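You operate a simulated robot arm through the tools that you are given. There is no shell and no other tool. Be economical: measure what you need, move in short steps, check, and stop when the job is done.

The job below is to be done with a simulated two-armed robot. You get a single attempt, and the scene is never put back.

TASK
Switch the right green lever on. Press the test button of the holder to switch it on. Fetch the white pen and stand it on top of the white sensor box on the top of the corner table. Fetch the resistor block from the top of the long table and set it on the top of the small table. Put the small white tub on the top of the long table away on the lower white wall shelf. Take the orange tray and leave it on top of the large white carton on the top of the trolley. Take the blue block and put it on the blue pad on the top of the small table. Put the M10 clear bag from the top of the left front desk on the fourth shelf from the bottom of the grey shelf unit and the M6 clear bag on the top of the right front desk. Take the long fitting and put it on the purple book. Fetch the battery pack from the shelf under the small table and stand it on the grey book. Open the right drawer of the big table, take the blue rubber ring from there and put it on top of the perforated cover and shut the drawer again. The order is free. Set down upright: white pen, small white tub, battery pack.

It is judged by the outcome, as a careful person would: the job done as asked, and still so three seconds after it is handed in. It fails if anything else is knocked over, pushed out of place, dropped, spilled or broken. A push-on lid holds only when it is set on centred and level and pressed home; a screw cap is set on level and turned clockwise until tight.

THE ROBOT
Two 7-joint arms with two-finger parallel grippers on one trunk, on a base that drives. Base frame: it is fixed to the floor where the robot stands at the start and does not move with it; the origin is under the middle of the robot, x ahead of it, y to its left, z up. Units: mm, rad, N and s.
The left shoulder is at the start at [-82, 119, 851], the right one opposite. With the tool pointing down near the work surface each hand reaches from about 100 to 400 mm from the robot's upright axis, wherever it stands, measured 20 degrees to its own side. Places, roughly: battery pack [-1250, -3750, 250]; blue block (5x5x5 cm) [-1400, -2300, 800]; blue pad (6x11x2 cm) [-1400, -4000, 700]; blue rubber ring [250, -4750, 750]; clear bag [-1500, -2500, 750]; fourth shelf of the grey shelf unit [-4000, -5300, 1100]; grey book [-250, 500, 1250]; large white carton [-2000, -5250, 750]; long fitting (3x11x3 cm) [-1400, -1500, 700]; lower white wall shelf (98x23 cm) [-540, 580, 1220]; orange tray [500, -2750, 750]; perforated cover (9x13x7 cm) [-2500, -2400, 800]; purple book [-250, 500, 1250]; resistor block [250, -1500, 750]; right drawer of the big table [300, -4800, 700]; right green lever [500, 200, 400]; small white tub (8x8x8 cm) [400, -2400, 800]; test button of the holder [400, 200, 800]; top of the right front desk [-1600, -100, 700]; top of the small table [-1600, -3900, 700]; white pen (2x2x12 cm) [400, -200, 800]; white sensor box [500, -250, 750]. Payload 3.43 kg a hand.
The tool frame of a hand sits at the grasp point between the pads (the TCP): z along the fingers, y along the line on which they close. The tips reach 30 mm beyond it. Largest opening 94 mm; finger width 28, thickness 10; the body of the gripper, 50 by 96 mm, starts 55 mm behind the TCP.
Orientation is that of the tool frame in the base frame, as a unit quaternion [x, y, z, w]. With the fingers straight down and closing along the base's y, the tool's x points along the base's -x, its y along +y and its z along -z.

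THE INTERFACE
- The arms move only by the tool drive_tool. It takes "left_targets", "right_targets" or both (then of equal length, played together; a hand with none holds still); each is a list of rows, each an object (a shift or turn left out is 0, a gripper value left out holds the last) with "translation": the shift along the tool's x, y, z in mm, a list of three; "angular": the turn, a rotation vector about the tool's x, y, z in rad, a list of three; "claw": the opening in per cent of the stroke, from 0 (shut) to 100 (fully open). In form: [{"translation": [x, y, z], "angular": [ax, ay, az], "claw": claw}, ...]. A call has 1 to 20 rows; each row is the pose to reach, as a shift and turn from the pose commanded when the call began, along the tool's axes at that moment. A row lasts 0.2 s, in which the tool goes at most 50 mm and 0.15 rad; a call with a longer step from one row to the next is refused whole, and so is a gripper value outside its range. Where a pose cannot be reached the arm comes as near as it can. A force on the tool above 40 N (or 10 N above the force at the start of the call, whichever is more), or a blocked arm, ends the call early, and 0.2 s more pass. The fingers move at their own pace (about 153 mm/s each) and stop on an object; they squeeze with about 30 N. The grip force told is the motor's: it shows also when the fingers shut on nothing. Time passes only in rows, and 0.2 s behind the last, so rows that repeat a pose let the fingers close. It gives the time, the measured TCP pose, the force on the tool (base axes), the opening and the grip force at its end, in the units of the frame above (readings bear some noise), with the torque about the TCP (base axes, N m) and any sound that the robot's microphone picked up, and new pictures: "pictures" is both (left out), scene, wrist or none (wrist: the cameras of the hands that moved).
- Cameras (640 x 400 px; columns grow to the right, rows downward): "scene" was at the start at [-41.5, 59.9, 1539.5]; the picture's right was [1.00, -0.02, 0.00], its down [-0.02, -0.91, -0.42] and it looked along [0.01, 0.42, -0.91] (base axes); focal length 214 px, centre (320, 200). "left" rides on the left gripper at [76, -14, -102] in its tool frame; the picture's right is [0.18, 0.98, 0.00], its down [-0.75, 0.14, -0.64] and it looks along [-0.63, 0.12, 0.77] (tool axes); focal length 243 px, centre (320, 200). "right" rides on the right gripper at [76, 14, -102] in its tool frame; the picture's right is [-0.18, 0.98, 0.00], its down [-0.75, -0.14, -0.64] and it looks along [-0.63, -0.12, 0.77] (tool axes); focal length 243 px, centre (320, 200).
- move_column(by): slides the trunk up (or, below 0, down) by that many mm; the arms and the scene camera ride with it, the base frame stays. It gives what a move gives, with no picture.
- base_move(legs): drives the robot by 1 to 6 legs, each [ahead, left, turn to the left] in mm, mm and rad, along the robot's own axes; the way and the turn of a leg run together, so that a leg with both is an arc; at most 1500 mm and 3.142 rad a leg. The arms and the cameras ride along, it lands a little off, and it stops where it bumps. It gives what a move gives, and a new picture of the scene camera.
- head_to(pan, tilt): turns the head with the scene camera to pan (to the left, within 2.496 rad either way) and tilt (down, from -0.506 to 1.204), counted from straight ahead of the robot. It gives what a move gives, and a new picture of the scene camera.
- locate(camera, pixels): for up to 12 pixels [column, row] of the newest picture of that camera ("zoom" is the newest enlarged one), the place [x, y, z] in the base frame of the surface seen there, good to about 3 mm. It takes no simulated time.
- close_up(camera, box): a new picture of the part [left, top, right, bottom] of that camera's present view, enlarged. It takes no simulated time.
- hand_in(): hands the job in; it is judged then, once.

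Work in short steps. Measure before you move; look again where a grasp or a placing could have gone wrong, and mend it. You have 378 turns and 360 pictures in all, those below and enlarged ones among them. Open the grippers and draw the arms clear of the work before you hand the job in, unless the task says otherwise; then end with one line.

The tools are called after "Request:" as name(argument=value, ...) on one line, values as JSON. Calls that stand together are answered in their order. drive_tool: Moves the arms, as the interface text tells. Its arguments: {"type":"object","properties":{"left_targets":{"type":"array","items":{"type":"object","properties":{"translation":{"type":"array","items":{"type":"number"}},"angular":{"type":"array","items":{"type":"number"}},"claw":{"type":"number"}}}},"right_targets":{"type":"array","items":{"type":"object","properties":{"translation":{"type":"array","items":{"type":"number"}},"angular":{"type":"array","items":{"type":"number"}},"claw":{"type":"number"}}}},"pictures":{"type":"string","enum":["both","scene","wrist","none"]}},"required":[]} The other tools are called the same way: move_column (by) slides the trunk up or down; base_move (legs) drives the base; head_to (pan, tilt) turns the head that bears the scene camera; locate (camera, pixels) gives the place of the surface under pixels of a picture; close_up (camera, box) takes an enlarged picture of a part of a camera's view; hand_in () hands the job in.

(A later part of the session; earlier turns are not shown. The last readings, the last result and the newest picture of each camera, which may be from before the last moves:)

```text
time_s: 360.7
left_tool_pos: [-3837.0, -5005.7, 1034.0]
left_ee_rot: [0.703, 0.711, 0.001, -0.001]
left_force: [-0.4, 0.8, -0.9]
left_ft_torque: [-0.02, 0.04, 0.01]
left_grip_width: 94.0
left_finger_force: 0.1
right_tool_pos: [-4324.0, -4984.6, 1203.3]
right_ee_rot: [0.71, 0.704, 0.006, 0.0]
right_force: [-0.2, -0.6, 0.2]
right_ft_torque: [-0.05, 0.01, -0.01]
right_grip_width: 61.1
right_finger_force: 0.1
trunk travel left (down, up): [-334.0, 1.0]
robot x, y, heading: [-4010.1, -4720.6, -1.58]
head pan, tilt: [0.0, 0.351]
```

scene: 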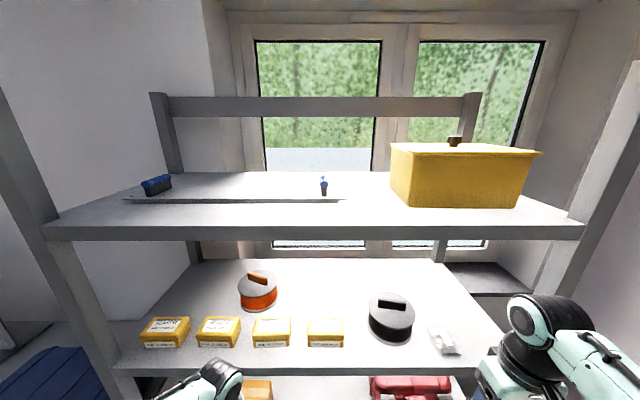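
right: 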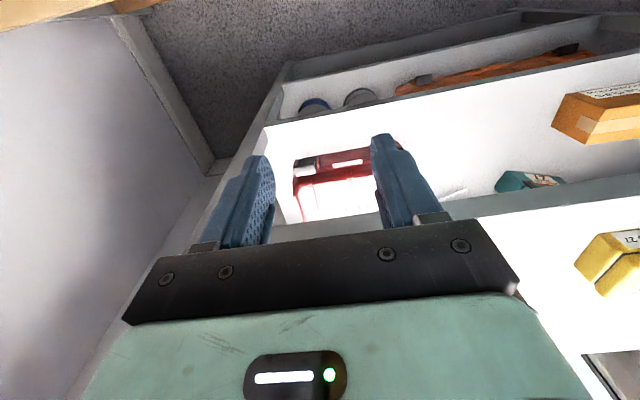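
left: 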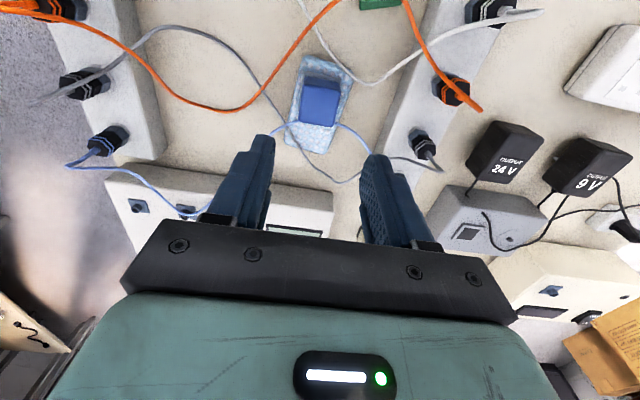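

The M10 bag lies on shelf 4. I bring the right hand to neutral, back off and drive to the front of the small table for the battery pack.

Request:
drive_tool(right_targets=[{"translation": [20, 40, 20]}, {"translation": [20, 80, 40]}, {"translation": [10, 120, 60]}, {"translation": [0, 155, 90], "claw": 100}, {"translation": [0, 155, 130]}, {"translation": [0, 155, 140]}], pictures="none")

Request:
base_move(legs=[[-480, 0, 0.01], [0, 1500, 0], [-1000, 0, 0], [0, 1280, 0]])

Request:
move_column(by=-300)

Request:
head_to(pan=0.0, tilt=0.75)

```text
time_s: 362.1
left_tool_pos: [-3837.8, -5007.3, 1035.4]
left_ee_rot: [0.704, 0.71, 0.001, -0.002]
left_force: [-0.7, 1.4, 0.6]
left_ft_torque: [-0.01, 0.01, 0.04]
left_grip_width: 93.9
left_finger_force: 0.1
right_tool_pos: [-4168.2, -4988.6, 1064.2]
right_ee_rot: [0.712, 0.702, 0.006, -0.001]
right_force: [0.1, -0.2, 0.0]
right_ft_torque: [-0.02, 0.0, -0.03]
right_grip_width: 94.0
right_finger_force: 0.0
trunk travel left (down, up): [-334.0, 1.0]
robot x, y, heading: [-4012.7, -4719.0, -1.574]
head pan, tilt: [0.0, 0.351]
```

```text
time_s: 394.2
left_tool_pos: [-994.7, -3524.2, 1035.3]
left_ee_rot: [0.702, 0.712, 0.001, -0.002]
left_force: [0.5, 0.3, 0.7]
left_ft_torque: [0.01, 0.0, 0.0]
left_grip_width: 93.8
left_finger_force: 0.1
right_tool_pos: [-1325.0, -3505.7, 1065.7]
right_ee_rot: [0.709, 0.705, 0.006, -0.001]
right_force: [-0.5, 0.0, -1.5]
right_ft_torque: [0.0, 0.0, -0.02]
right_grip_width: 93.9
right_finger_force: 0.1
trunk travel left (down, up): [-334.0, 1.0]
robot x, y, heading: [-1171.9, -3239.4, -1.572]
head pan, tilt: [0.0, 0.351]
```

scene: 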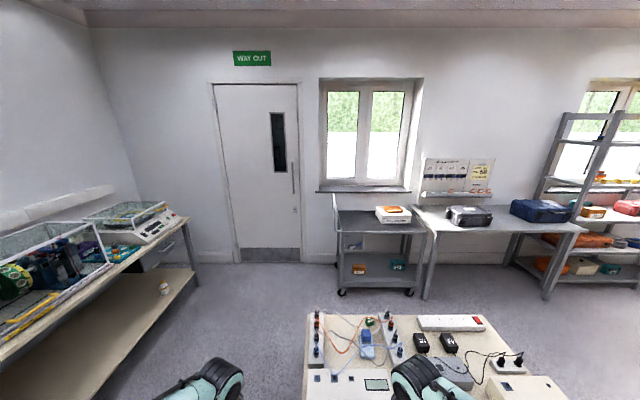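

```text
time_s: 397.2
left_tool_pos: [-994.3, -3523.3, 734.7]
left_ee_rot: [0.702, 0.713, 0.001, -0.002]
left_force: [0.6, -1.6, 0.2]
left_ft_torque: [-0.04, 0.01, 0.0]
left_grip_width: 93.8
left_finger_force: 0.1
right_tool_pos: [-1323.5, -3507.6, 765.2]
right_ee_rot: [0.709, 0.705, 0.006, -0.001]
right_force: [0.6, 0.0, -0.3]
right_ft_torque: [-0.01, 0.01, 0.0]
right_grip_width: 93.7
right_finger_force: 0.0
trunk travel left (down, up): [-34.0, 301.0]
robot x, y, heading: [-1168.6, -3239.9, -1.569]
head pan, tilt: [0.0, 0.351]
```

```text
time_s: 398.0
left_tool_pos: [-994.9, -3524.2, 734.2]
left_ee_rot: [0.702, 0.712, 0.0, -0.002]
left_force: [-0.1, 0.0, 0.7]
left_ft_torque: [0.03, -0.01, 0.0]
left_grip_width: 93.8
left_finger_force: 0.2
right_tool_pos: [-1324.1, -3506.7, 766.1]
right_ee_rot: [0.709, 0.706, 0.006, -0.001]
right_force: [-0.1, 0.0, -0.6]
right_ft_torque: [0.0, 0.02, 0.0]
right_grip_width: 94.0
right_finger_force: 0.0
trunk travel left (down, up): [-34.0, 301.0]
robot x, y, heading: [-1170.3, -3240.0, -1.568]
head pan, tilt: [0.0, 0.75]
```

scene: 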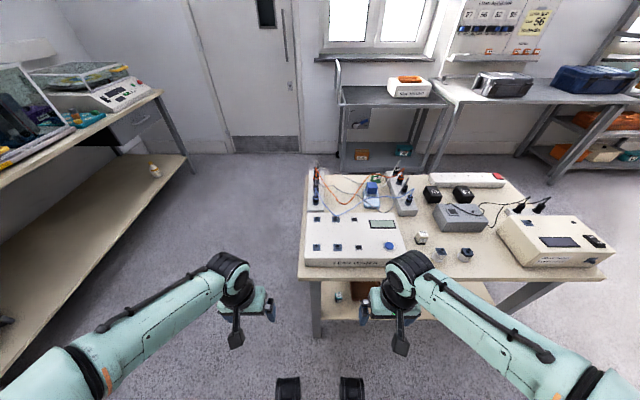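

I back up 300 mm to see under the small table.

Request:
base_move(legs=[[-300, 0, 0]])

Request:
close_up(camera="scene", box=[290, 200, 450, 300])

```text
time_s: 400.1
left_tool_pos: [-996.2, -3225.3, 735.0]
left_ee_rot: [0.704, 0.711, 0.001, -0.002]
left_force: [-0.1, 0.4, -0.4]
left_ft_torque: [-0.05, -0.01, 0.01]
left_grip_width: 94.1
left_finger_force: 0.1
right_tool_pos: [-1326.2, -3207.8, 764.1]
right_ee_rot: [0.711, 0.703, 0.005, -0.001]
right_force: [0.3, -0.4, 1.0]
right_ft_torque: [-0.03, -0.01, -0.01]
right_grip_width: 94.0
right_finger_force: 0.1
trunk travel left (down, up): [-34.0, 301.0]
robot x, y, heading: [-1171.3, -2939.3, -1.572]
head pan, tilt: [0.0, 0.75]
```

scene: 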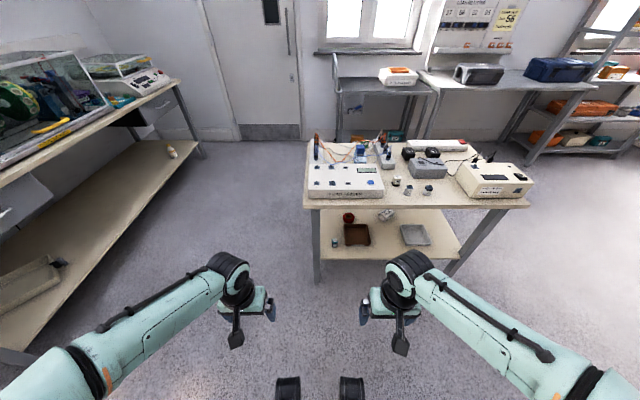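

```text
4.00 times, centred on (370, 250) of scene
```

zoom: 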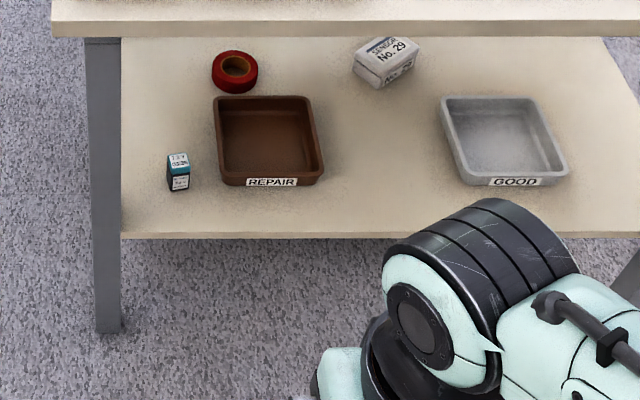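

The battery pack stands at zoom (178,172), left of the brown tray. I measure it.

Request:
locate(camera="zoom", pixels=[[178, 158], [170, 160], [187, 158], [180, 175], [180, 188], [190, 187], [215, 150], [200, 215], [130, 200], [105, 190], [230, 185]])

Request:
close_up(camera="scene", box=[322, 230, 346, 254])

```text
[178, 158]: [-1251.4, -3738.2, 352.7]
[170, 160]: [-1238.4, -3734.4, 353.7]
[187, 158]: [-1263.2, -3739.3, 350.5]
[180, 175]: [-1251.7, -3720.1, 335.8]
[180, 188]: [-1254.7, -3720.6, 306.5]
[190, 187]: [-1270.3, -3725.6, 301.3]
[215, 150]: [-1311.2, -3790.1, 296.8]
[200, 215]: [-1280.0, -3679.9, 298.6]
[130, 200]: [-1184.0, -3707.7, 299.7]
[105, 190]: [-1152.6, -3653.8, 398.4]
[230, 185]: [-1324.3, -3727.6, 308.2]
```

```text
16.00 times, centred on (334, 242) of scene
```

zoom: 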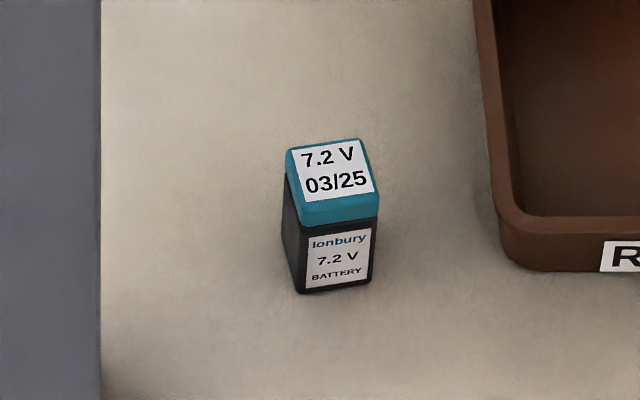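

The battery pack: centre [−1252,−3733], z 300–352. I will grasp it with the right hand pitched 0.7 rad forward. I lower the trunk fully and pre-shape the hand here, clear of the table.

Request:
move_column(by=-34)

Request:
drive_tool(right_targets=[{"translation": [-15, 0, 35], "angular": [0, -0.07, 0], "claw": 58}, {"translation": [-30, 0, 75], "angular": [0, -0.14, 0]}, {"translation": [-45, 0, 115], "angular": [0, -0.21, 0]}, {"translation": [-60, 0, 155], "angular": [0, -0.28, 0]}, {"translation": [-75, 0, 195], "angular": [0, -0.35, 0]}, {"translation": [-90, 0, 235], "angular": [0, -0.42, 0]}, {"translation": [-105, 0, 275], "angular": [0, -0.5, 0]}, {"translation": [-115, 0, 315], "angular": [0, -0.57, 0]}, {"translation": [-120, 0, 350], "angular": [0, -0.64, 0]}, {"translation": [-120, 0, 375], "angular": [0, -0.7, 0]}, {"translation": [-120, 0, 375], "angular": [0, -0.7, 0]}], pictures="none")

```text
time_s: 400.9
left_tool_pos: [-994.4, -3223.7, 699.4]
left_ee_rot: [0.703, 0.711, 0.0, -0.001]
left_force: [-0.2, -0.2, 0.6]
left_ft_torque: [-0.01, 0.01, -0.03]
left_grip_width: 94.0
left_finger_force: 0.1
right_tool_pos: [-1325.3, -3206.7, 731.5]
right_ee_rot: [0.71, 0.704, 0.006, 0.0]
right_force: [0.4, -0.2, -0.7]
right_ft_torque: [-0.01, -0.01, 0.02]
right_grip_width: 94.1
right_finger_force: 0.0
trunk travel left (down, up): [0.0, 335.0]
robot x, y, heading: [-1168.5, -2941.3, -1.57]
head pan, tilt: [0.0, 0.75]
```

```text
time_s: 403.3
left_tool_pos: [-993.8, -3224.8, 701.0]
left_ee_rot: [0.703, 0.711, 0.0, -0.002]
left_force: [-0.6, -0.1, 0.1]
left_ft_torque: [-0.01, 0.01, -0.02]
left_grip_width: 94.0
left_finger_force: 0.1
right_tool_pos: [-1322.6, -3323.0, 358.1]
right_ee_rot: [0.67, 0.66, -0.24, 0.24]
right_force: [-0.5, -0.9, -0.2]
right_ft_torque: [-0.01, 0.01, -0.03]
right_grip_width: 54.3
right_finger_force: 0.0
trunk travel left (down, up): [0.0, 335.0]
robot x, y, heading: [-1171.5, -2940.7, -1.568]
head pan, tilt: [0.0, 0.75]
```

Pre-shape reached (pitch 0.69). I drive 330 mm ahead and 70 mm left so the hand is just before the battery.

Request:
base_move(legs=[[330, 70, 0]])

Request:
close_up(camera="right", box=[160, 40, 480, 240])

```text
time_s: 405.5
left_tool_pos: [-925.0, -3549.7, 700.6]
left_ee_rot: [0.702, 0.712, 0.0, -0.001]
left_force: [-0.5, 0.4, 0.4]
left_ft_torque: [0.02, 0.01, -0.01]
left_grip_width: 94.1
left_finger_force: 0.1
right_tool_pos: [-1252.3, -3649.8, 358.7]
right_ee_rot: [0.668, 0.662, -0.238, 0.241]
right_force: [0.1, 0.2, 0.4]
right_ft_torque: [0.01, -0.02, 0.0]
right_grip_width: 54.3
right_finger_force: 0.0
trunk travel left (down, up): [0.0, 335.0]
robot x, y, heading: [-1100.4, -3267.3, -1.571]
head pan, tilt: [0.0, 0.75]
```

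scene: 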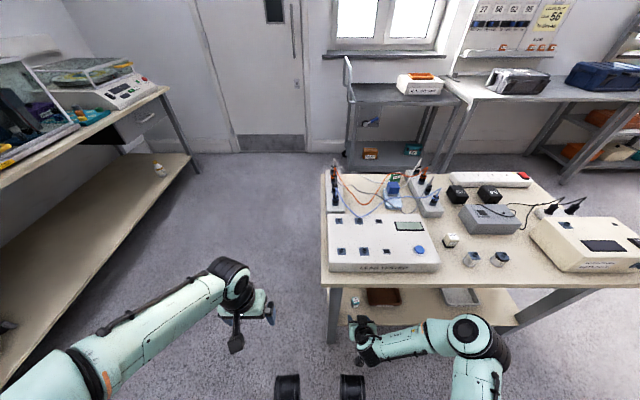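

```text
2.00 times, centred on (320, 140) of right
```

zoom: 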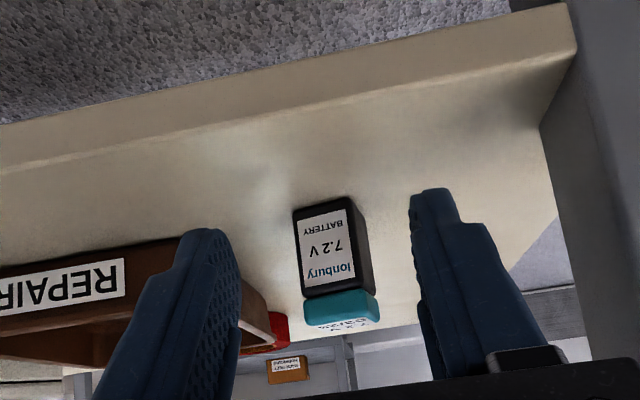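

The battery lies between the finger lines. I measure it from here.

Request:
locate(camera="zoom", pixels=[[305, 250], [350, 250], [325, 205], [330, 295], [365, 230], [240, 300], [235, 270], [455, 100]])

```text
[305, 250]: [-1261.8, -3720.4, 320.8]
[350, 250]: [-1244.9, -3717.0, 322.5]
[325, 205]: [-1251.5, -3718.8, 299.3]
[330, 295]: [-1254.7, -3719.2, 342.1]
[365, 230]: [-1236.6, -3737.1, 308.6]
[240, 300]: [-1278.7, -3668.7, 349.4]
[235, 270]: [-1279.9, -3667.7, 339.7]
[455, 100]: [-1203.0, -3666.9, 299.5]
```

Battery centre x −1252, y −3733. I advance 80 mm and 20 mm down, then close.

Request:
drive_tool(right_targets=[{"translation": [-12, 0, 17]}, {"translation": [-24, 0, 33]}, {"translation": [-36, 0, 50]}, {"translation": [-49, 0, 66]}, {"translation": [-49, 0, 66]}], pictures="wrist")

```text
time_s: 406.7
left_tool_pos: [-924.5, -3551.2, 701.7]
left_ee_rot: [0.702, 0.713, 0.001, -0.002]
left_force: [0.0, -0.1, -0.8]
left_ft_torque: [0.01, 0.02, -0.01]
left_grip_width: 94.0
left_finger_force: 0.1
right_tool_pos: [-1251.6, -3731.0, 337.9]
right_ee_rot: [0.668, 0.663, -0.237, 0.241]
right_force: [0.0, 0.4, 0.5]
right_ft_torque: [-0.03, 0.02, 0.03]
right_grip_width: 54.3
right_finger_force: 0.1
trunk travel left (down, up): [0.0, 335.0]
robot x, y, heading: [-1104.7, -3266.6, -1.566]
head pan, tilt: [0.0, 0.75]
```

right: 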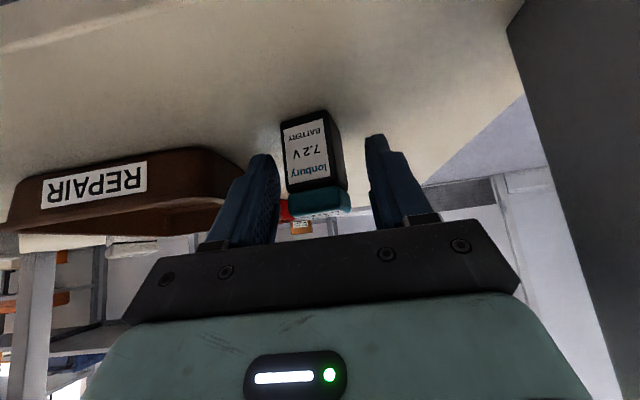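

I close the fingers and lift 30 mm.

Request:
drive_tool(right_targets=[{"claw": 0}, {"claw": 0}, {"claw": 0}, {"translation": [-10, 0, -12]}, {"translation": [-19, 0, -23]}, {"translation": [-19, 0, -23]}], pictures="wrist")

```text
time_s: 408.1
left_tool_pos: [-923.4, -3550.9, 700.7]
left_ee_rot: [0.702, 0.712, 0.001, -0.002]
left_force: [-0.3, 0.2, 0.3]
left_ft_torque: [0.02, 0.03, -0.03]
left_grip_width: 93.9
left_finger_force: 0.0
right_tool_pos: [-1251.5, -3731.8, 368.7]
right_ee_rot: [0.668, 0.663, -0.238, 0.241]
right_force: [-0.8, -0.2, -0.8]
right_ft_torque: [0.0, 0.03, -0.01]
right_grip_width: 31.8
right_finger_force: 29.7
trunk travel left (down, up): [0.0, 335.0]
robot x, y, heading: [-1098.0, -3264.7, -1.571]
head pan, tilt: [0.0, 0.75]
```

right: 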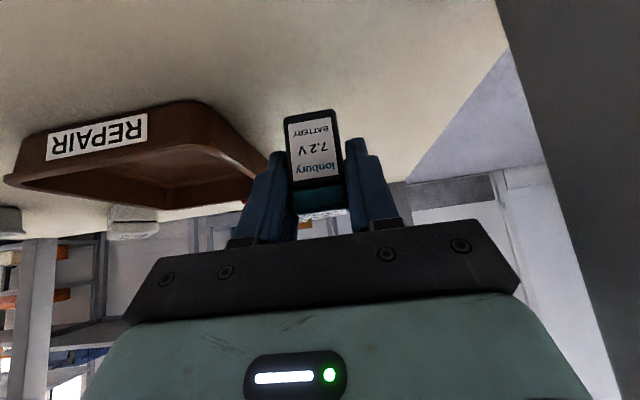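

Battery held upright. I back out 340 mm, raise the trunk 275 mm, and draw the right hand up and back, keeping its pitch.

Request:
base_move(legs=[[-330, 0, 0]])

Request:
move_column(by=275)

Request:
drive_tool(right_targets=[{"translation": [-10, 0, -35]}, {"translation": [-20, 0, -70]}, {"translation": [-30, 0, -105]}, {"translation": [-40, 0, -140]}, {"translation": [-50, 0, -175]}, {"translation": [-60, 0, -210]}, {"translation": [-70, 0, -245]}, {"translation": [-80, 0, -280]}, {"translation": [-91, 0, -314]}, {"translation": [-91, 0, -314]}], pictures="none")

```text
time_s: 410.3
left_tool_pos: [-926.4, -3217.2, 699.8]
left_ee_rot: [0.703, 0.712, 0.001, -0.002]
left_force: [-0.3, -0.5, -0.2]
left_ft_torque: [0.01, 0.02, 0.03]
left_grip_width: 93.8
left_finger_force: 0.0
right_tool_pos: [-1253.4, -3396.3, 368.2]
right_ee_rot: [0.669, 0.662, -0.238, 0.241]
right_force: [0.4, 1.3, -0.2]
right_ft_torque: [0.0, 0.01, 0.03]
right_grip_width: 31.8
right_finger_force: 29.8
trunk travel left (down, up): [0.0, 335.0]
robot x, y, heading: [-1102.3, -2929.7, -1.571]
head pan, tilt: [0.0, 0.75]
```

scene: 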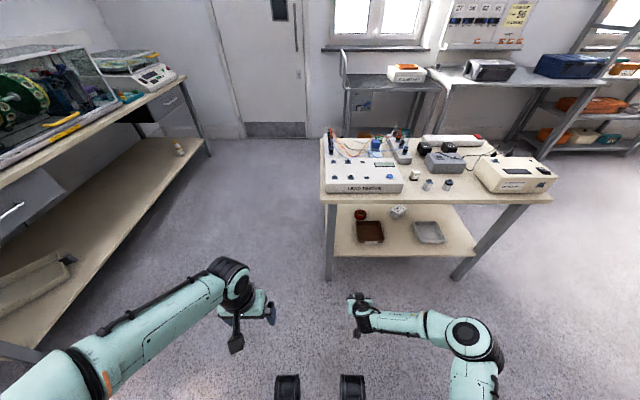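

```text
time_s: 413.1
left_tool_pos: [-925.3, -3216.5, 975.0]
left_ee_rot: [0.703, 0.711, 0.001, -0.001]
left_force: [0.0, 0.2, 0.1]
left_ft_torque: [-0.03, 0.01, 0.01]
left_grip_width: 93.8
left_finger_force: 0.1
right_tool_pos: [-1253.1, -3395.9, 644.0]
right_ee_rot: [0.67, 0.661, -0.239, 0.241]
right_force: [-0.8, 0.1, -0.8]
right_ft_torque: [0.03, 0.01, 0.0]
right_grip_width: 32.0
right_finger_force: 29.8
trunk travel left (down, up): [-275.0, 60.0]
robot x, y, heading: [-1099.0, -2936.3, -1.57]
head pan, tilt: [0.0, 0.75]
```

```text
time_s: 415.3
left_tool_pos: [-926.4, -3218.3, 975.1]
left_ee_rot: [0.703, 0.712, 0.001, -0.002]
left_force: [0.0, -0.3, -0.8]
left_ft_torque: [0.0, -0.02, -0.03]
left_grip_width: 94.1
left_finger_force: 0.0
right_tool_pos: [-1253.2, -3266.6, 943.9]
right_ee_rot: [0.669, 0.662, -0.237, 0.241]
right_force: [0.5, -0.2, -0.4]
right_ft_torque: [0.01, 0.01, -0.01]
right_grip_width: 31.7
right_finger_force: 29.8
trunk travel left (down, up): [-275.0, 60.0]
robot x, y, heading: [-1102.1, -2933.4, -1.568]
head pan, tilt: [0.0, 0.75]
```

The right hand is in carry pose. I turn round and drive to the desk edge for the M6 bag with the left hand.

Request:
base_move(legs=[[0, 0, 3.14], [110, 130, 0]])

Request:
drive_tool(left_targets=[{"translation": [-25, -15, 20]}, {"translation": [-50, -30, 40]}, {"translation": [-50, -30, 60]}], pictures="wrist")

```text
time_s: 424.4
left_tool_pos: [-1406.8, -2536.0, 975.9]
left_ee_rot: [0.712, -0.702, 0.001, 0.001]
left_force: [-0.6, -0.4, 0.2]
left_ft_torque: [0.01, -0.01, 0.02]
left_grip_width: 93.8
left_finger_force: 0.0
right_tool_pos: [-1079.6, -2485.7, 943.2]
right_ee_rot: [-0.663, 0.668, 0.241, 0.238]
right_force: [0.6, -0.2, -0.2]
right_ft_torque: [0.0, -0.02, 0.01]
right_grip_width: 31.8
right_finger_force: 30.7
trunk travel left (down, up): [-275.0, 60.0]
robot x, y, heading: [-1229.7, -2823.4, 1.572]
head pan, tilt: [0.0, 0.75]
```

scene: 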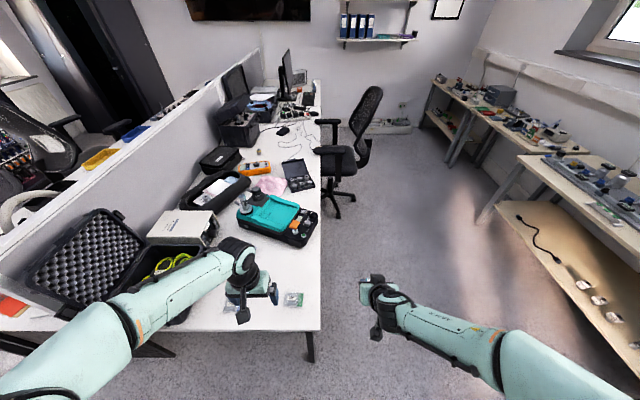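

```text
time_s: 425.2
left_tool_pos: [-1377.7, -2484.5, 915.6]
left_ee_rot: [0.713, -0.702, 0.002, 0.001]
left_force: [0.7, -0.3, -0.2]
left_ft_torque: [-0.01, 0.0, -0.01]
left_grip_width: 94.0
left_finger_force: 0.0
right_tool_pos: [-1079.8, -2486.2, 944.8]
right_ee_rot: [-0.663, 0.668, 0.241, 0.239]
right_force: [0.3, 0.0, 0.4]
right_ft_torque: [0.0, -0.01, 0.03]
right_grip_width: 31.8
right_finger_force: 30.2
trunk travel left (down, up): [-275.0, 60.0]
robot x, y, heading: [-1228.3, -2821.3, 1.574]
head pan, tilt: [0.0, 0.75]
```

left: 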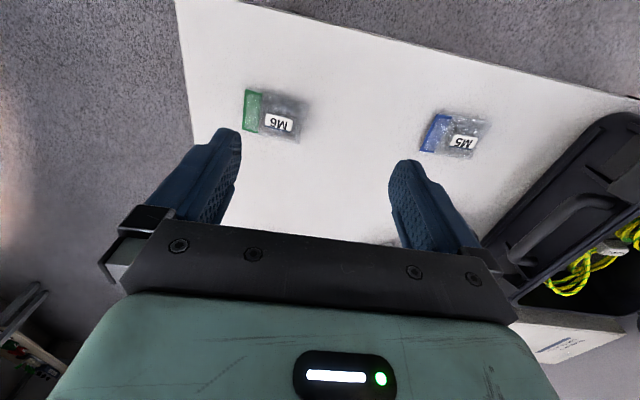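

The M6 bag lies lengthwise along x, so I will yaw the left hand 90° to grip it across. I measure it and turn the hand.

Request:
locate(camera="left", pixels=[[245, 92], [310, 105], [300, 142], [246, 128], [280, 120], [262, 110]])

Request:
drive_tool(left_targets=[{"angular": [0, 0, -0.14]}, {"angular": [0, 0, -0.28]}, {"angular": [0, 0, -0.42]}, {"angular": [0, 0, -0.56]}, {"angular": [0, 0, -0.7]}, {"angular": [0, 0, -0.84]}, {"angular": [0, 0, -0.98]}, {"angular": [0, 0, -1.12]}, {"angular": [0, 0, -1.26]}, {"angular": [0, 0, -1.4]}, {"angular": [0, 0, -1.5]}, {"angular": [0, 0, -1.571]}, {"angular": [0, 0, -1.571]}], pictures="wrist")

```text
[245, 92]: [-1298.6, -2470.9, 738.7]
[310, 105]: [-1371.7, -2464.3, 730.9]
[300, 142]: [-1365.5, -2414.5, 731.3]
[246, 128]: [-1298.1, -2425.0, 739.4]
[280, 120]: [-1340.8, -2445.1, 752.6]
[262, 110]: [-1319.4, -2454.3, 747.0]
```

```text
time_s: 428.0
left_tool_pos: [-1377.4, -2486.0, 915.8]
left_ee_rot: [1.0, 0.008, 0.001, 0.001]
left_force: [0.2, -0.1, 0.0]
left_ft_torque: [0.0, -0.01, -0.03]
left_grip_width: 94.0
left_finger_force: 0.0
right_tool_pos: [-1079.3, -2484.3, 944.1]
right_ee_rot: [-0.663, 0.668, 0.241, 0.237]
right_force: [-0.2, 0.2, -1.3]
right_ft_torque: [-0.03, -0.03, 0.02]
right_grip_width: 31.8
right_finger_force: 29.8
trunk travel left (down, up): [-275.0, 60.0]
robot x, y, heading: [-1232.4, -2822.4, 1.573]
head pan, tilt: [0.0, 0.75]
```

left: 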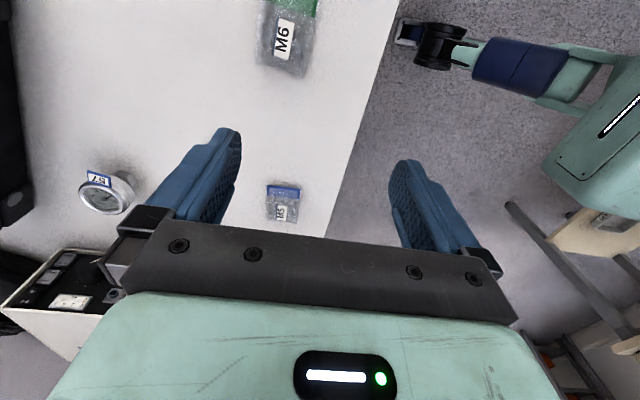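

Tool x is now +x, tool y −y. I move over [−1338,−2444], descend to TCP z 762, and grip.

Request:
drive_tool(left_targets=[{"translation": [20, -21, 0]}, {"translation": [39, -42, 10]}, {"translation": [39, -42, 50]}, {"translation": [39, -42, 90]}, {"translation": [39, -42, 125]}, {"translation": [39, -42, 145]}, {"translation": [39, -42, 153]}, {"translation": [39, -42, 153], "claw": 0}, {"translation": [39, -42, 153], "claw": 0}, {"translation": [39, -42, 153], "claw": 0}, {"translation": [39, -42, 120]}, {"translation": [39, -42, 80]}, {"translation": [39, -42, 40]}, {"translation": [39, -42, 0]}], pictures="wrist")

```text
time_s: 431.0
left_tool_pos: [-1337.4, -2442.5, 915.6]
left_ee_rot: [1.0, 0.007, 0.001, 0.002]
left_force: [0.2, -0.5, 0.1]
left_ft_torque: [-0.01, -0.02, 0.05]
left_grip_width: 46.8
left_finger_force: 29.9
right_tool_pos: [-1079.2, -2486.5, 943.6]
right_ee_rot: [-0.662, 0.669, 0.24, 0.238]
right_force: [-0.6, 0.6, -0.8]
right_ft_torque: [0.01, -0.02, 0.03]
right_grip_width: 31.8
right_finger_force: 29.9
trunk travel left (down, up): [-275.0, 60.0]
robot x, y, heading: [-1232.2, -2825.0, 1.573]
head pan, tilt: [0.0, 0.75]
```

left: 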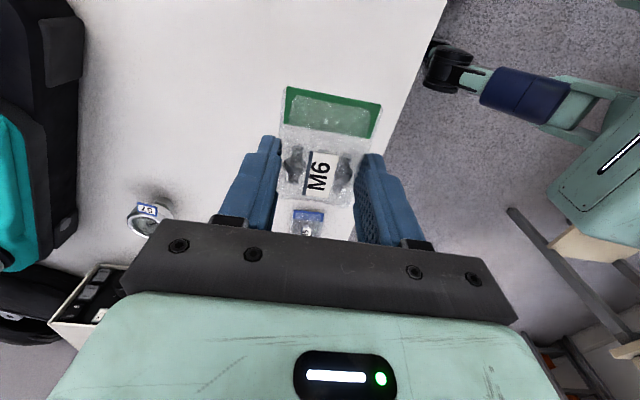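

M6 held (46.8 mm). I turn the hand back and draw it in, then measure the chair beside the corridor.

Request:
drive_tool(left_targets=[{"translation": [-10, 10, -10], "angular": [0, 0, 0.14]}, {"translation": [-20, 20, -20], "angular": [0, 0, 0.28]}, {"translation": [-30, 30, -30], "angular": [0, 0, 0.42]}, {"translation": [-40, 40, -40], "angular": [0, 0, 0.56]}, {"translation": [-50, 50, -50], "angular": [0, 0, 0.7]}, {"translation": [-60, 60, -60], "angular": [0, 0, 0.84]}, {"translation": [-60, 70, -60], "angular": [0, 0, 0.98]}, {"translation": [-60, 80, -60], "angular": [0, 0, 1.12]}, {"translation": [-60, 90, -60], "angular": [0, 0, 1.26]}, {"translation": [-60, 95, -60], "angular": [0, 0, 1.4]}, {"translation": [-60, 95, -60], "angular": [0, 0, 1.5]}, {"translation": [-60, 95, -60], "angular": [0, 0, 1.571]}, {"translation": [-60, 95, -60], "angular": [0, 0, 1.571]}], pictures="scene")

Request:
locate(camera="scene", pixels=[[375, 95], [355, 150], [365, 145], [340, 155], [325, 122], [355, 205], [318, 80], [320, 130], [345, 210], [440, 80]])

```text
time_s: 433.8
left_tool_pos: [-1397.6, -2539.4, 975.0]
left_ee_rot: [0.712, -0.702, 0.001, 0.001]
left_force: [0.5, -0.2, -1.7]
left_ft_torque: [-0.01, 0.04, 0.05]
left_grip_width: 46.7
left_finger_force: 30.0
right_tool_pos: [-1078.2, -2485.1, 943.3]
right_ee_rot: [-0.663, 0.668, 0.241, 0.238]
right_force: [0.4, 0.2, -0.7]
right_ft_torque: [0.0, 0.0, -0.03]
right_grip_width: 31.8
right_finger_force: 29.9
trunk travel left (down, up): [-275.0, 60.0]
robot x, y, heading: [-1228.6, -2820.7, 1.57]
head pan, tilt: [0.0, 0.75]
```

scene: 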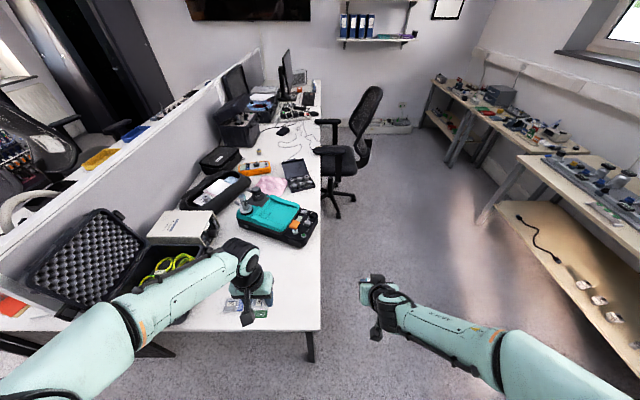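

```text
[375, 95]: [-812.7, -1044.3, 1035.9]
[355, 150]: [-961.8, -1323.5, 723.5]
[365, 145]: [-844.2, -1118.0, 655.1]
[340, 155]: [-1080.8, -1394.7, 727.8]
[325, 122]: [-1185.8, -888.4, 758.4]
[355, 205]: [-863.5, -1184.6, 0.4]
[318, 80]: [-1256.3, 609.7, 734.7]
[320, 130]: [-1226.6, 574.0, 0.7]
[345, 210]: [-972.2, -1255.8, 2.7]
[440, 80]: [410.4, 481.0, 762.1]
```

The desk runs to y≈680, the chair occupies x −1200…−780, y −1500…−950. I drive along the corridor at x≈−245 and turn to face the right front desk from its +x side.

Request:
base_move(legs=[[-60, -985, 0], [1500, 0, 0], [1240, 0, 0], [0, 0, 1.571], [450, 0, 0]])

```text
time_s: 461.7
left_tool_pos: [-986.2, -337.5, 975.2]
left_ee_rot: [1.0, 0.012, 0.001, 0.0]
left_force: [-0.1, 0.0, -0.1]
left_ft_torque: [-0.02, -0.02, 0.01]
left_grip_width: 46.7
left_finger_force: 30.2
right_tool_pos: [-1043.5, -19.4, 943.0]
right_ee_rot: [0.941, 0.0, -0.339, 0.003]
right_force: [-0.5, -1.2, -1.8]
right_ft_torque: [-0.02, 0.0, -0.03]
right_grip_width: 31.6
right_finger_force: 29.8
trunk travel left (down, up): [-275.0, 60.0]
robot x, y, heading: [-701.7, -171.7, -3.135]
head pan, tilt: [0.0, 0.75]
```

scene: 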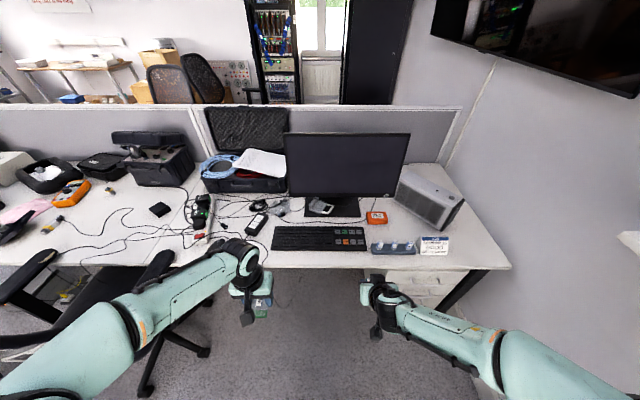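

I look for a free spot on the right front desk, e.g. right of the card at (470,240) or in front of the keyboard.

Request:
locate(camera="scene", pixels=[[195, 210], [230, 245], [320, 262], [465, 245], [480, 235], [505, 268], [435, 245], [380, 250], [330, 240], [245, 265], [200, 250]])

Request:
close_up(camera="scene", box=[180, 170, 520, 290])

```text
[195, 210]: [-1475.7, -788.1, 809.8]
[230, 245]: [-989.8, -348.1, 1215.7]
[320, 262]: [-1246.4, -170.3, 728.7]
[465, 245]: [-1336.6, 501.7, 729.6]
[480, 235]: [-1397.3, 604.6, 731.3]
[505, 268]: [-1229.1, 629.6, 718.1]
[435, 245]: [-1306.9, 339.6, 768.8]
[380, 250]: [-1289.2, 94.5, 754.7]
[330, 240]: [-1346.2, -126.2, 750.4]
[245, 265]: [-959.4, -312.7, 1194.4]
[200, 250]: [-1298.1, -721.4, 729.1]
```

```text
1.88 times, centred on (350, 230) of scene
```

zoom: 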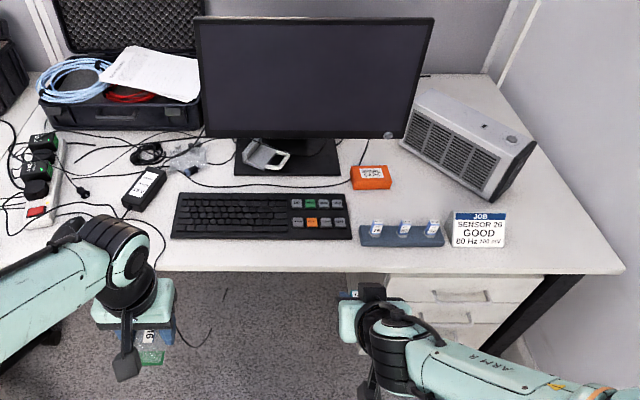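

I use the left wrist camera to look at the area left of the keyboard around y −450.

Request:
drive_tool(left_targets=[{"translation": [-45, 10, 0]}, {"translation": [-90, 20, 0]}, {"translation": [-130, 30, 0]}, {"translation": [-130, 30, 0]}], pictures="both")

```text
time_s: 462.7
left_tool_pos: [-1115.4, -370.5, 974.5]
left_ee_rot: [1.0, 0.011, 0.002, -0.001]
left_force: [-0.1, -0.5, -0.1]
left_ft_torque: [0.0, -0.01, 0.02]
left_grip_width: 46.9
left_finger_force: 30.2
right_tool_pos: [-1041.2, -21.1, 944.0]
right_ee_rot: [0.941, 0.0, -0.338, 0.003]
right_force: [0.6, -0.7, -0.5]
right_ft_torque: [0.02, 0.01, -0.01]
right_grip_width: 31.8
right_finger_force: 29.5
trunk travel left (down, up): [-275.0, 60.0]
robot x, y, heading: [-708.0, -168.6, -3.135]
head pan, tilt: [0.0, 0.75]
```

scene: 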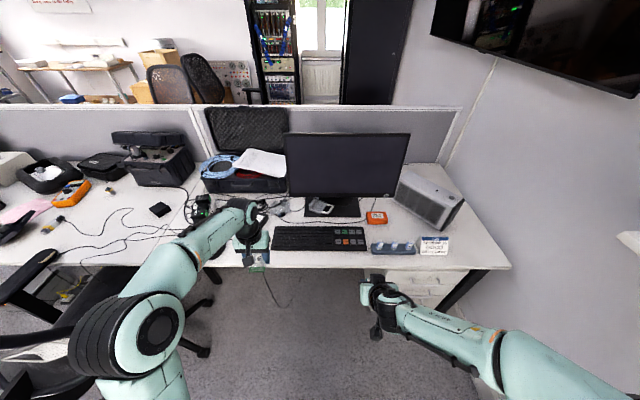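
left: 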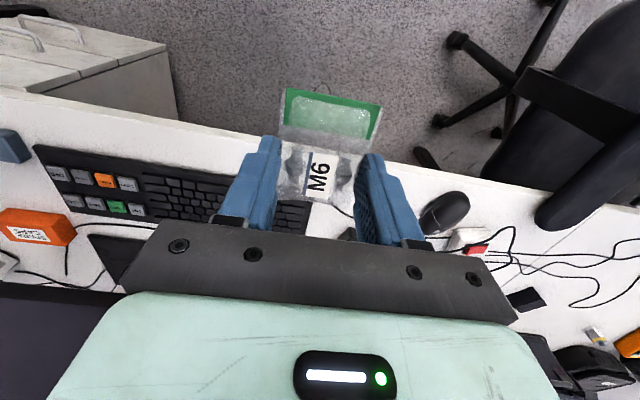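

I measure the gap between keyboard end, mouse and the desk edge.

Request:
locate(camera="left", pixels=[[308, 215], [425, 215], [465, 200], [345, 212], [390, 165], [500, 190], [480, 205], [520, 215], [420, 175], [540, 225]])

Request:
close_up(camera="left", box=[280, 130, 600, 330])

```text
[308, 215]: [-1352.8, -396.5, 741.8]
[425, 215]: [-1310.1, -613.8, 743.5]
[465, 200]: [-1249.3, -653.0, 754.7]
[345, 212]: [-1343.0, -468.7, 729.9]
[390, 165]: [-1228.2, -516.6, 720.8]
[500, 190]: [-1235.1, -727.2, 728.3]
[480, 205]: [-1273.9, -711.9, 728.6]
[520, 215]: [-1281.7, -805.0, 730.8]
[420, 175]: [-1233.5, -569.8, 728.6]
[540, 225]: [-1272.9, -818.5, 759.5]
```

```text
2.00 times, centred on (440, 230) of left
```

zoom: 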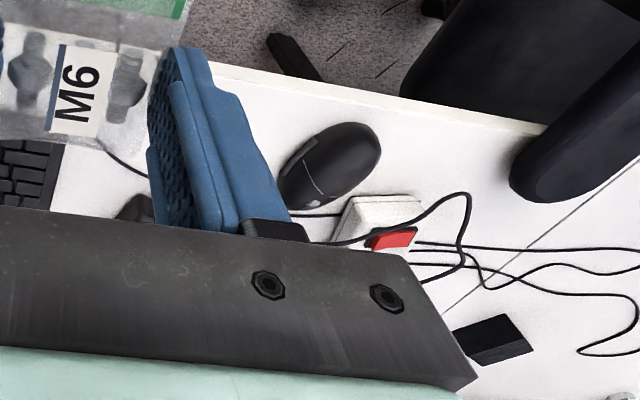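

Seam is at y≈−820; the free gap is y −410…−590 between keyboard and mouse. I'll put the bag at [−1290,−528]; I drive 110 mm ahead and 130 mm left.

Request:
base_move(legs=[[110, 130, -0.006]])

```text
time_s: 464.5
left_tool_pos: [-1227.7, -498.6, 973.3]
left_ee_rot: [1.0, 0.008, 0.001, -0.001]
left_force: [-0.1, -0.1, -0.3]
left_ft_torque: [0.02, 0.02, 0.03]
left_grip_width: 47.1
left_finger_force: 30.5
right_tool_pos: [-1153.5, -149.4, 943.1]
right_ee_rot: [0.941, -0.002, -0.339, 0.003]
right_force: [0.3, 0.1, -0.8]
right_ft_torque: [-0.02, -0.02, 0.01]
right_grip_width: 31.8
right_finger_force: 29.8
trunk travel left (down, up): [-275.0, 60.0]
robot x, y, heading: [-818.9, -299.9, -3.131]
head pan, tilt: [0.0, 0.75]
```

scene: 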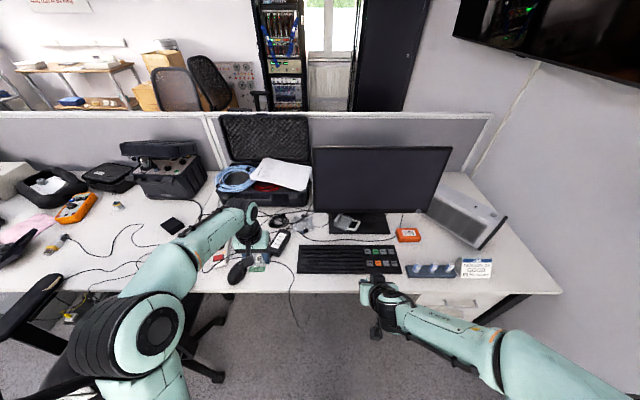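

I lower the bag to z ≈ 825 above the spot for a check.

Request:
drive_tool(left_targets=[{"translation": [-31, 13, 15]}, {"translation": [-62, 27, 30]}, {"translation": [-62, 27, 70]}, {"translation": [-62, 27, 110]}, {"translation": [-62, 27, 148]}, {"translation": [-62, 27, 148]}], pictures="wrist")

```text
time_s: 465.9
left_tool_pos: [-1288.7, -526.6, 823.8]
left_ee_rot: [1.0, 0.009, 0.002, -0.001]
left_force: [-0.7, -0.5, -0.6]
left_ft_torque: [0.03, 0.01, 0.03]
left_grip_width: 47.0
left_finger_force: 29.6
right_tool_pos: [-1151.0, -148.3, 943.0]
right_ee_rot: [0.941, -0.003, -0.338, 0.002]
right_force: [0.7, 0.4, -1.2]
right_ft_torque: [-0.02, -0.01, 0.03]
right_grip_width: 32.0
right_finger_force: 30.1
trunk travel left (down, up): [-275.0, 60.0]
robot x, y, heading: [-815.9, -297.6, -3.14]
head pan, tilt: [0.0, 0.75]
```

left: 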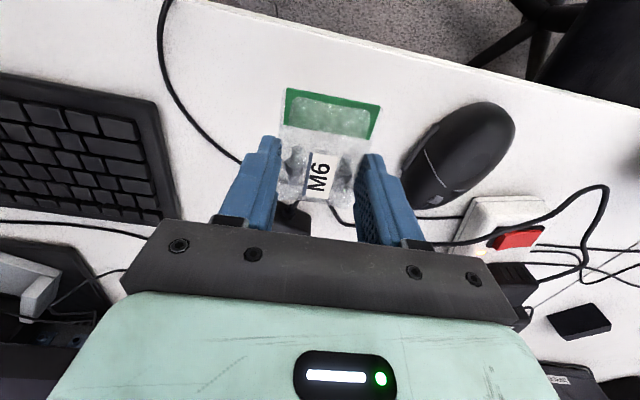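

A cable runs near the left finger and the adapter lies behind. I measure them.

Request:
locate(camera="left", pixels=[[238, 158], [215, 138], [340, 215], [290, 215], [405, 175], [430, 130], [300, 75], [330, 200], [400, 215]])

```text
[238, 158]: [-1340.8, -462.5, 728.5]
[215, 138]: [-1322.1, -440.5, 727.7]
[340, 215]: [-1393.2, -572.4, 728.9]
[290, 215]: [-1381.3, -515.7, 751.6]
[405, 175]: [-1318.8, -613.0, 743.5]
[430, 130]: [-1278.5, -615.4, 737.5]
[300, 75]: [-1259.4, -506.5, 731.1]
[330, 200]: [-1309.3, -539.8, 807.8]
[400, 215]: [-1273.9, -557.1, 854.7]
```

Spot is clear. I lower, release, and rise.

Request:
drive_tool(left_targets=[{"translation": [0, 0, 30]}, {"translation": [0, 0, 50]}, {"translation": [0, 0, 57]}, {"translation": [0, 0, 60]}, {"translation": [0, 0, 62]}, {"translation": [0, 0, 62], "claw": 62}, {"translation": [0, 0, 62], "claw": 66}, {"translation": [0, 0, 30]}, {"translation": [0, 0, -10]}, {"translation": [0, 0, -50]}, {"translation": [0, 0, -90]}, {"translation": [0, 0, -130]}], pictures="wrist")

```text
time_s: 468.5
left_tool_pos: [-1289.3, -526.5, 956.6]
left_ee_rot: [1.0, 0.008, 0.001, -0.001]
left_force: [-1.0, 0.5, 0.1]
left_ft_torque: [0.0, -0.02, -0.02]
left_grip_width: 62.0
left_finger_force: 0.1
right_tool_pos: [-1151.0, -149.1, 942.9]
right_ee_rot: [0.941, -0.003, -0.339, 0.002]
right_force: [-0.3, 0.3, -0.8]
right_ft_torque: [-0.01, 0.01, 0.02]
right_grip_width: 31.7
right_finger_force: 29.9
trunk travel left (down, up): [-275.0, 60.0]
robot x, y, heading: [-819.1, -298.8, -3.141]
head pan, tilt: [0.0, 0.75]
```

left: 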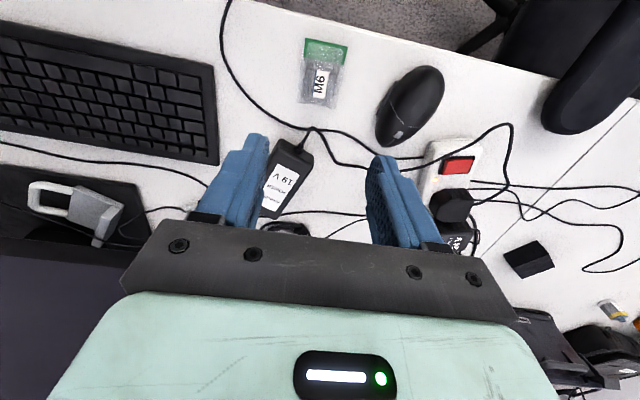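

The M6 bag is on the right front desk. I retract the left hand and look left along the desk for the long fitting near [−1400,−1500].

Request:
drive_tool(left_targets=[{"translation": [45, -5, 0]}, {"translation": [90, -10, 0]}, {"translation": [135, -20, 0]}, {"translation": [180, -30, 0], "claw": 100}], pictures="none")

Request:
head_to(pan=0.9, tilt=0.5)

Request:
close_up(camera="scene", box=[200, 120, 520, 320])

```text
time_s: 469.5
left_tool_pos: [-1109.5, -494.8, 957.4]
left_ee_rot: [1.0, 0.009, 0.001, -0.001]
left_force: [0.4, 0.5, 0.6]
left_ft_torque: [0.01, 0.01, 0.04]
left_grip_width: 94.2
left_finger_force: 0.0
right_tool_pos: [-1151.1, -148.9, 944.1]
right_ee_rot: [0.941, -0.003, -0.338, 0.002]
right_force: [-0.6, 0.8, -1.4]
right_ft_torque: [0.0, 0.01, -0.01]
right_grip_width: 31.8
right_finger_force: 29.8
trunk travel left (down, up): [-275.0, 60.0]
robot x, y, heading: [-818.1, -300.5, -3.136]
head pan, tilt: [0.0, 0.75]
```

```text
time_s: 470.7
left_tool_pos: [-1111.2, -494.3, 956.4]
left_ee_rot: [1.0, 0.009, 0.002, -0.001]
left_force: [-0.6, -0.1, 0.1]
left_ft_torque: [0.01, -0.03, 0.01]
left_grip_width: 94.0
left_finger_force: 0.0
right_tool_pos: [-1152.1, -149.2, 944.3]
right_ee_rot: [0.941, -0.003, -0.34, 0.002]
right_force: [0.7, -0.6, -0.3]
right_ft_torque: [0.0, -0.01, -0.01]
right_grip_width: 31.7
right_finger_force: 30.1
trunk travel left (down, up): [-275.0, 60.0]
robot x, y, heading: [-819.2, -304.5, -3.129]
head pan, tilt: [0.901, 0.499]
```

scene: 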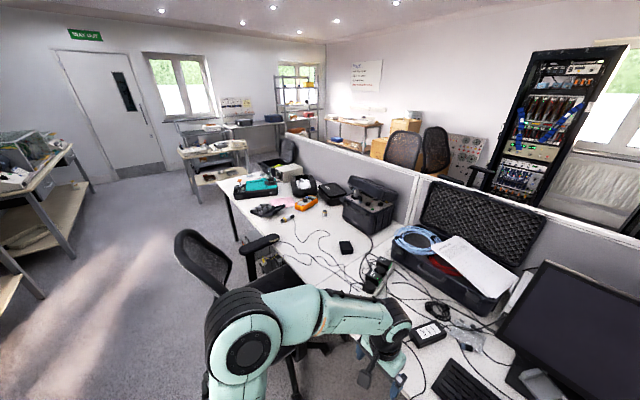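

```text
2.00 times, centred on (360, 220) of scene
```

zoom: 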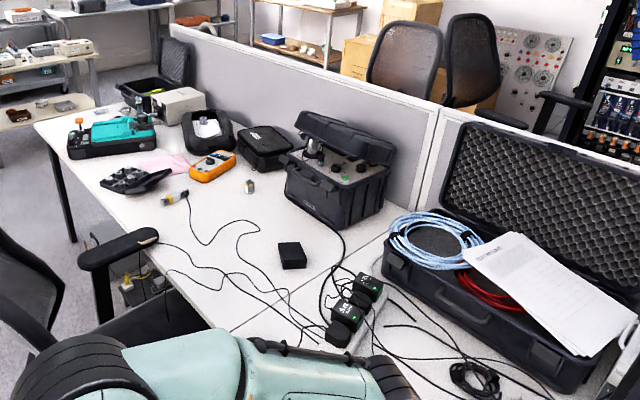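

Request:
close_up(camera="scene", box=[235, 180, 345, 250])

Request:
locate(camera="scene", pixels=[[288, 218], [325, 213], [268, 210], [308, 202], [346, 247], [255, 187]])

```text
5.71 times, centred on (290, 215) of scene
```

zoom: 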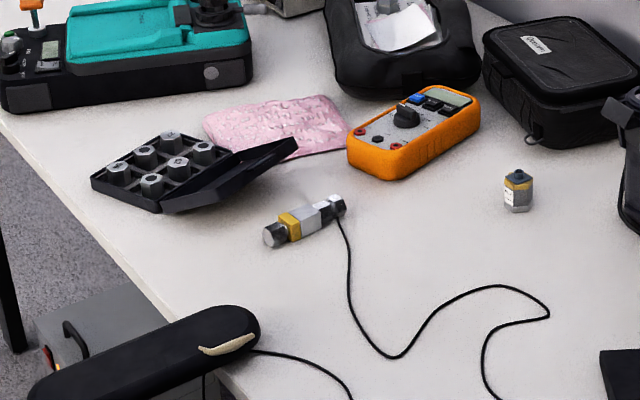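

```text
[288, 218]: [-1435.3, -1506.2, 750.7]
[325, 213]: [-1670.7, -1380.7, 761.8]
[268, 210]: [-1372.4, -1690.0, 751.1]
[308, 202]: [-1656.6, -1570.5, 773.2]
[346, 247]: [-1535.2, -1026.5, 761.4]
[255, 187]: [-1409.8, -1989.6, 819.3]
```

The long fitting lies at about [−1435,−1506]; it needs the right hand, so I deliver the battery first. I back away, turn to face the wall shelf (+y), raise the trunk and look.

Request:
base_move(legs=[[-330, 0, 0], [0, 0, -1.571]])

Request:
move_column(by=59)

Request:
head_to(pan=0.0, tilt=0.35)

```text
time_s: 476.7
left_tool_pos: [-690.5, -8.8, 956.1]
left_ee_rot: [0.72, -0.694, 0.001, 0.001]
left_force: [0.2, 0.5, 0.2]
left_ft_torque: [0.01, 0.02, 0.0]
left_grip_width: 94.0
left_finger_force: 0.0
right_tool_pos: [-345.7, 40.4, 943.8]
right_ee_rot: [0.67, -0.661, -0.243, -0.235]
right_force: [-0.8, -0.2, -0.9]
right_ft_torque: [-0.02, 0.0, 0.02]
right_grip_width: 32.0
right_finger_force: 30.2
trunk travel left (down, up): [-275.0, 60.0]
robot x, y, heading: [-488.4, -298.2, 1.596]
head pan, tilt: [0.901, 0.499]
```

scene: 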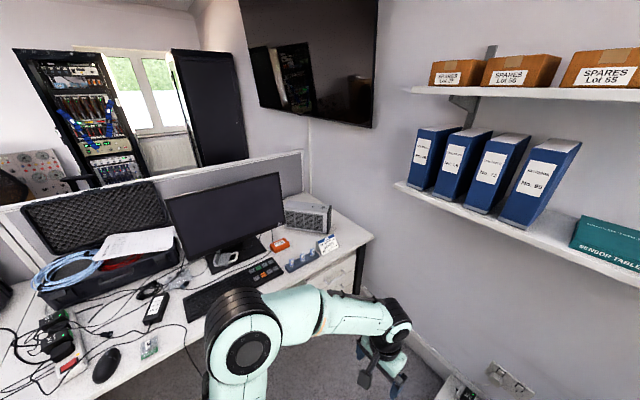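

```text
time_s: 477.7
left_tool_pos: [-690.7, -8.2, 1014.4]
left_ee_rot: [0.72, -0.694, 0.002, 0.0]
left_force: [-0.4, -0.4, -0.5]
left_ft_torque: [0.02, 0.0, 0.0]
left_grip_width: 93.9
left_finger_force: 0.0
right_tool_pos: [-346.6, 40.6, 1002.6]
right_ee_rot: [0.67, -0.661, -0.243, -0.234]
right_force: [0.1, -1.9, -1.5]
right_ft_torque: [0.04, 0.0, -0.02]
right_grip_width: 31.7
right_finger_force: 29.8
trunk travel left (down, up): [-334.0, 1.0]
robot x, y, heading: [-491.7, -294.7, 1.597]
head pan, tilt: [0.901, 0.499]
```

```text
time_s: 478.9
left_tool_pos: [-689.8, -7.6, 1015.6]
left_ee_rot: [0.72, -0.694, 0.003, 0.0]
left_force: [0.6, 0.9, 0.1]
left_ft_torque: [0.01, -0.02, 0.02]
left_grip_width: 93.9
left_finger_force: 0.1
right_tool_pos: [-345.3, 40.4, 1002.1]
right_ee_rot: [0.669, -0.662, -0.243, -0.235]
right_force: [0.0, 0.0, -1.5]
right_ft_torque: [0.03, 0.01, 0.0]
right_grip_width: 31.9
right_finger_force: 30.3
trunk travel left (down, up): [-334.0, 1.0]
robot x, y, heading: [-492.2, -295.6, 1.595]
head pan, tilt: [0.0, 0.351]
```

scene: 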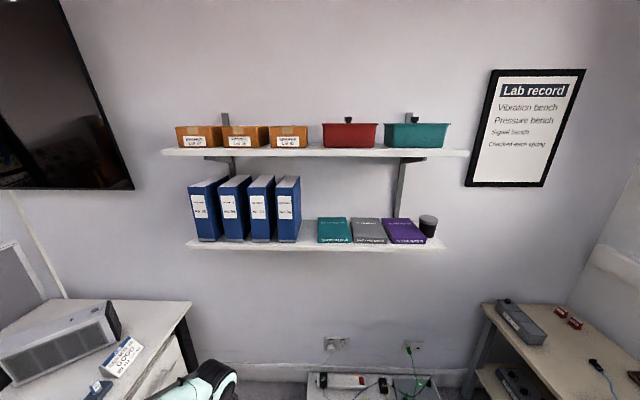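

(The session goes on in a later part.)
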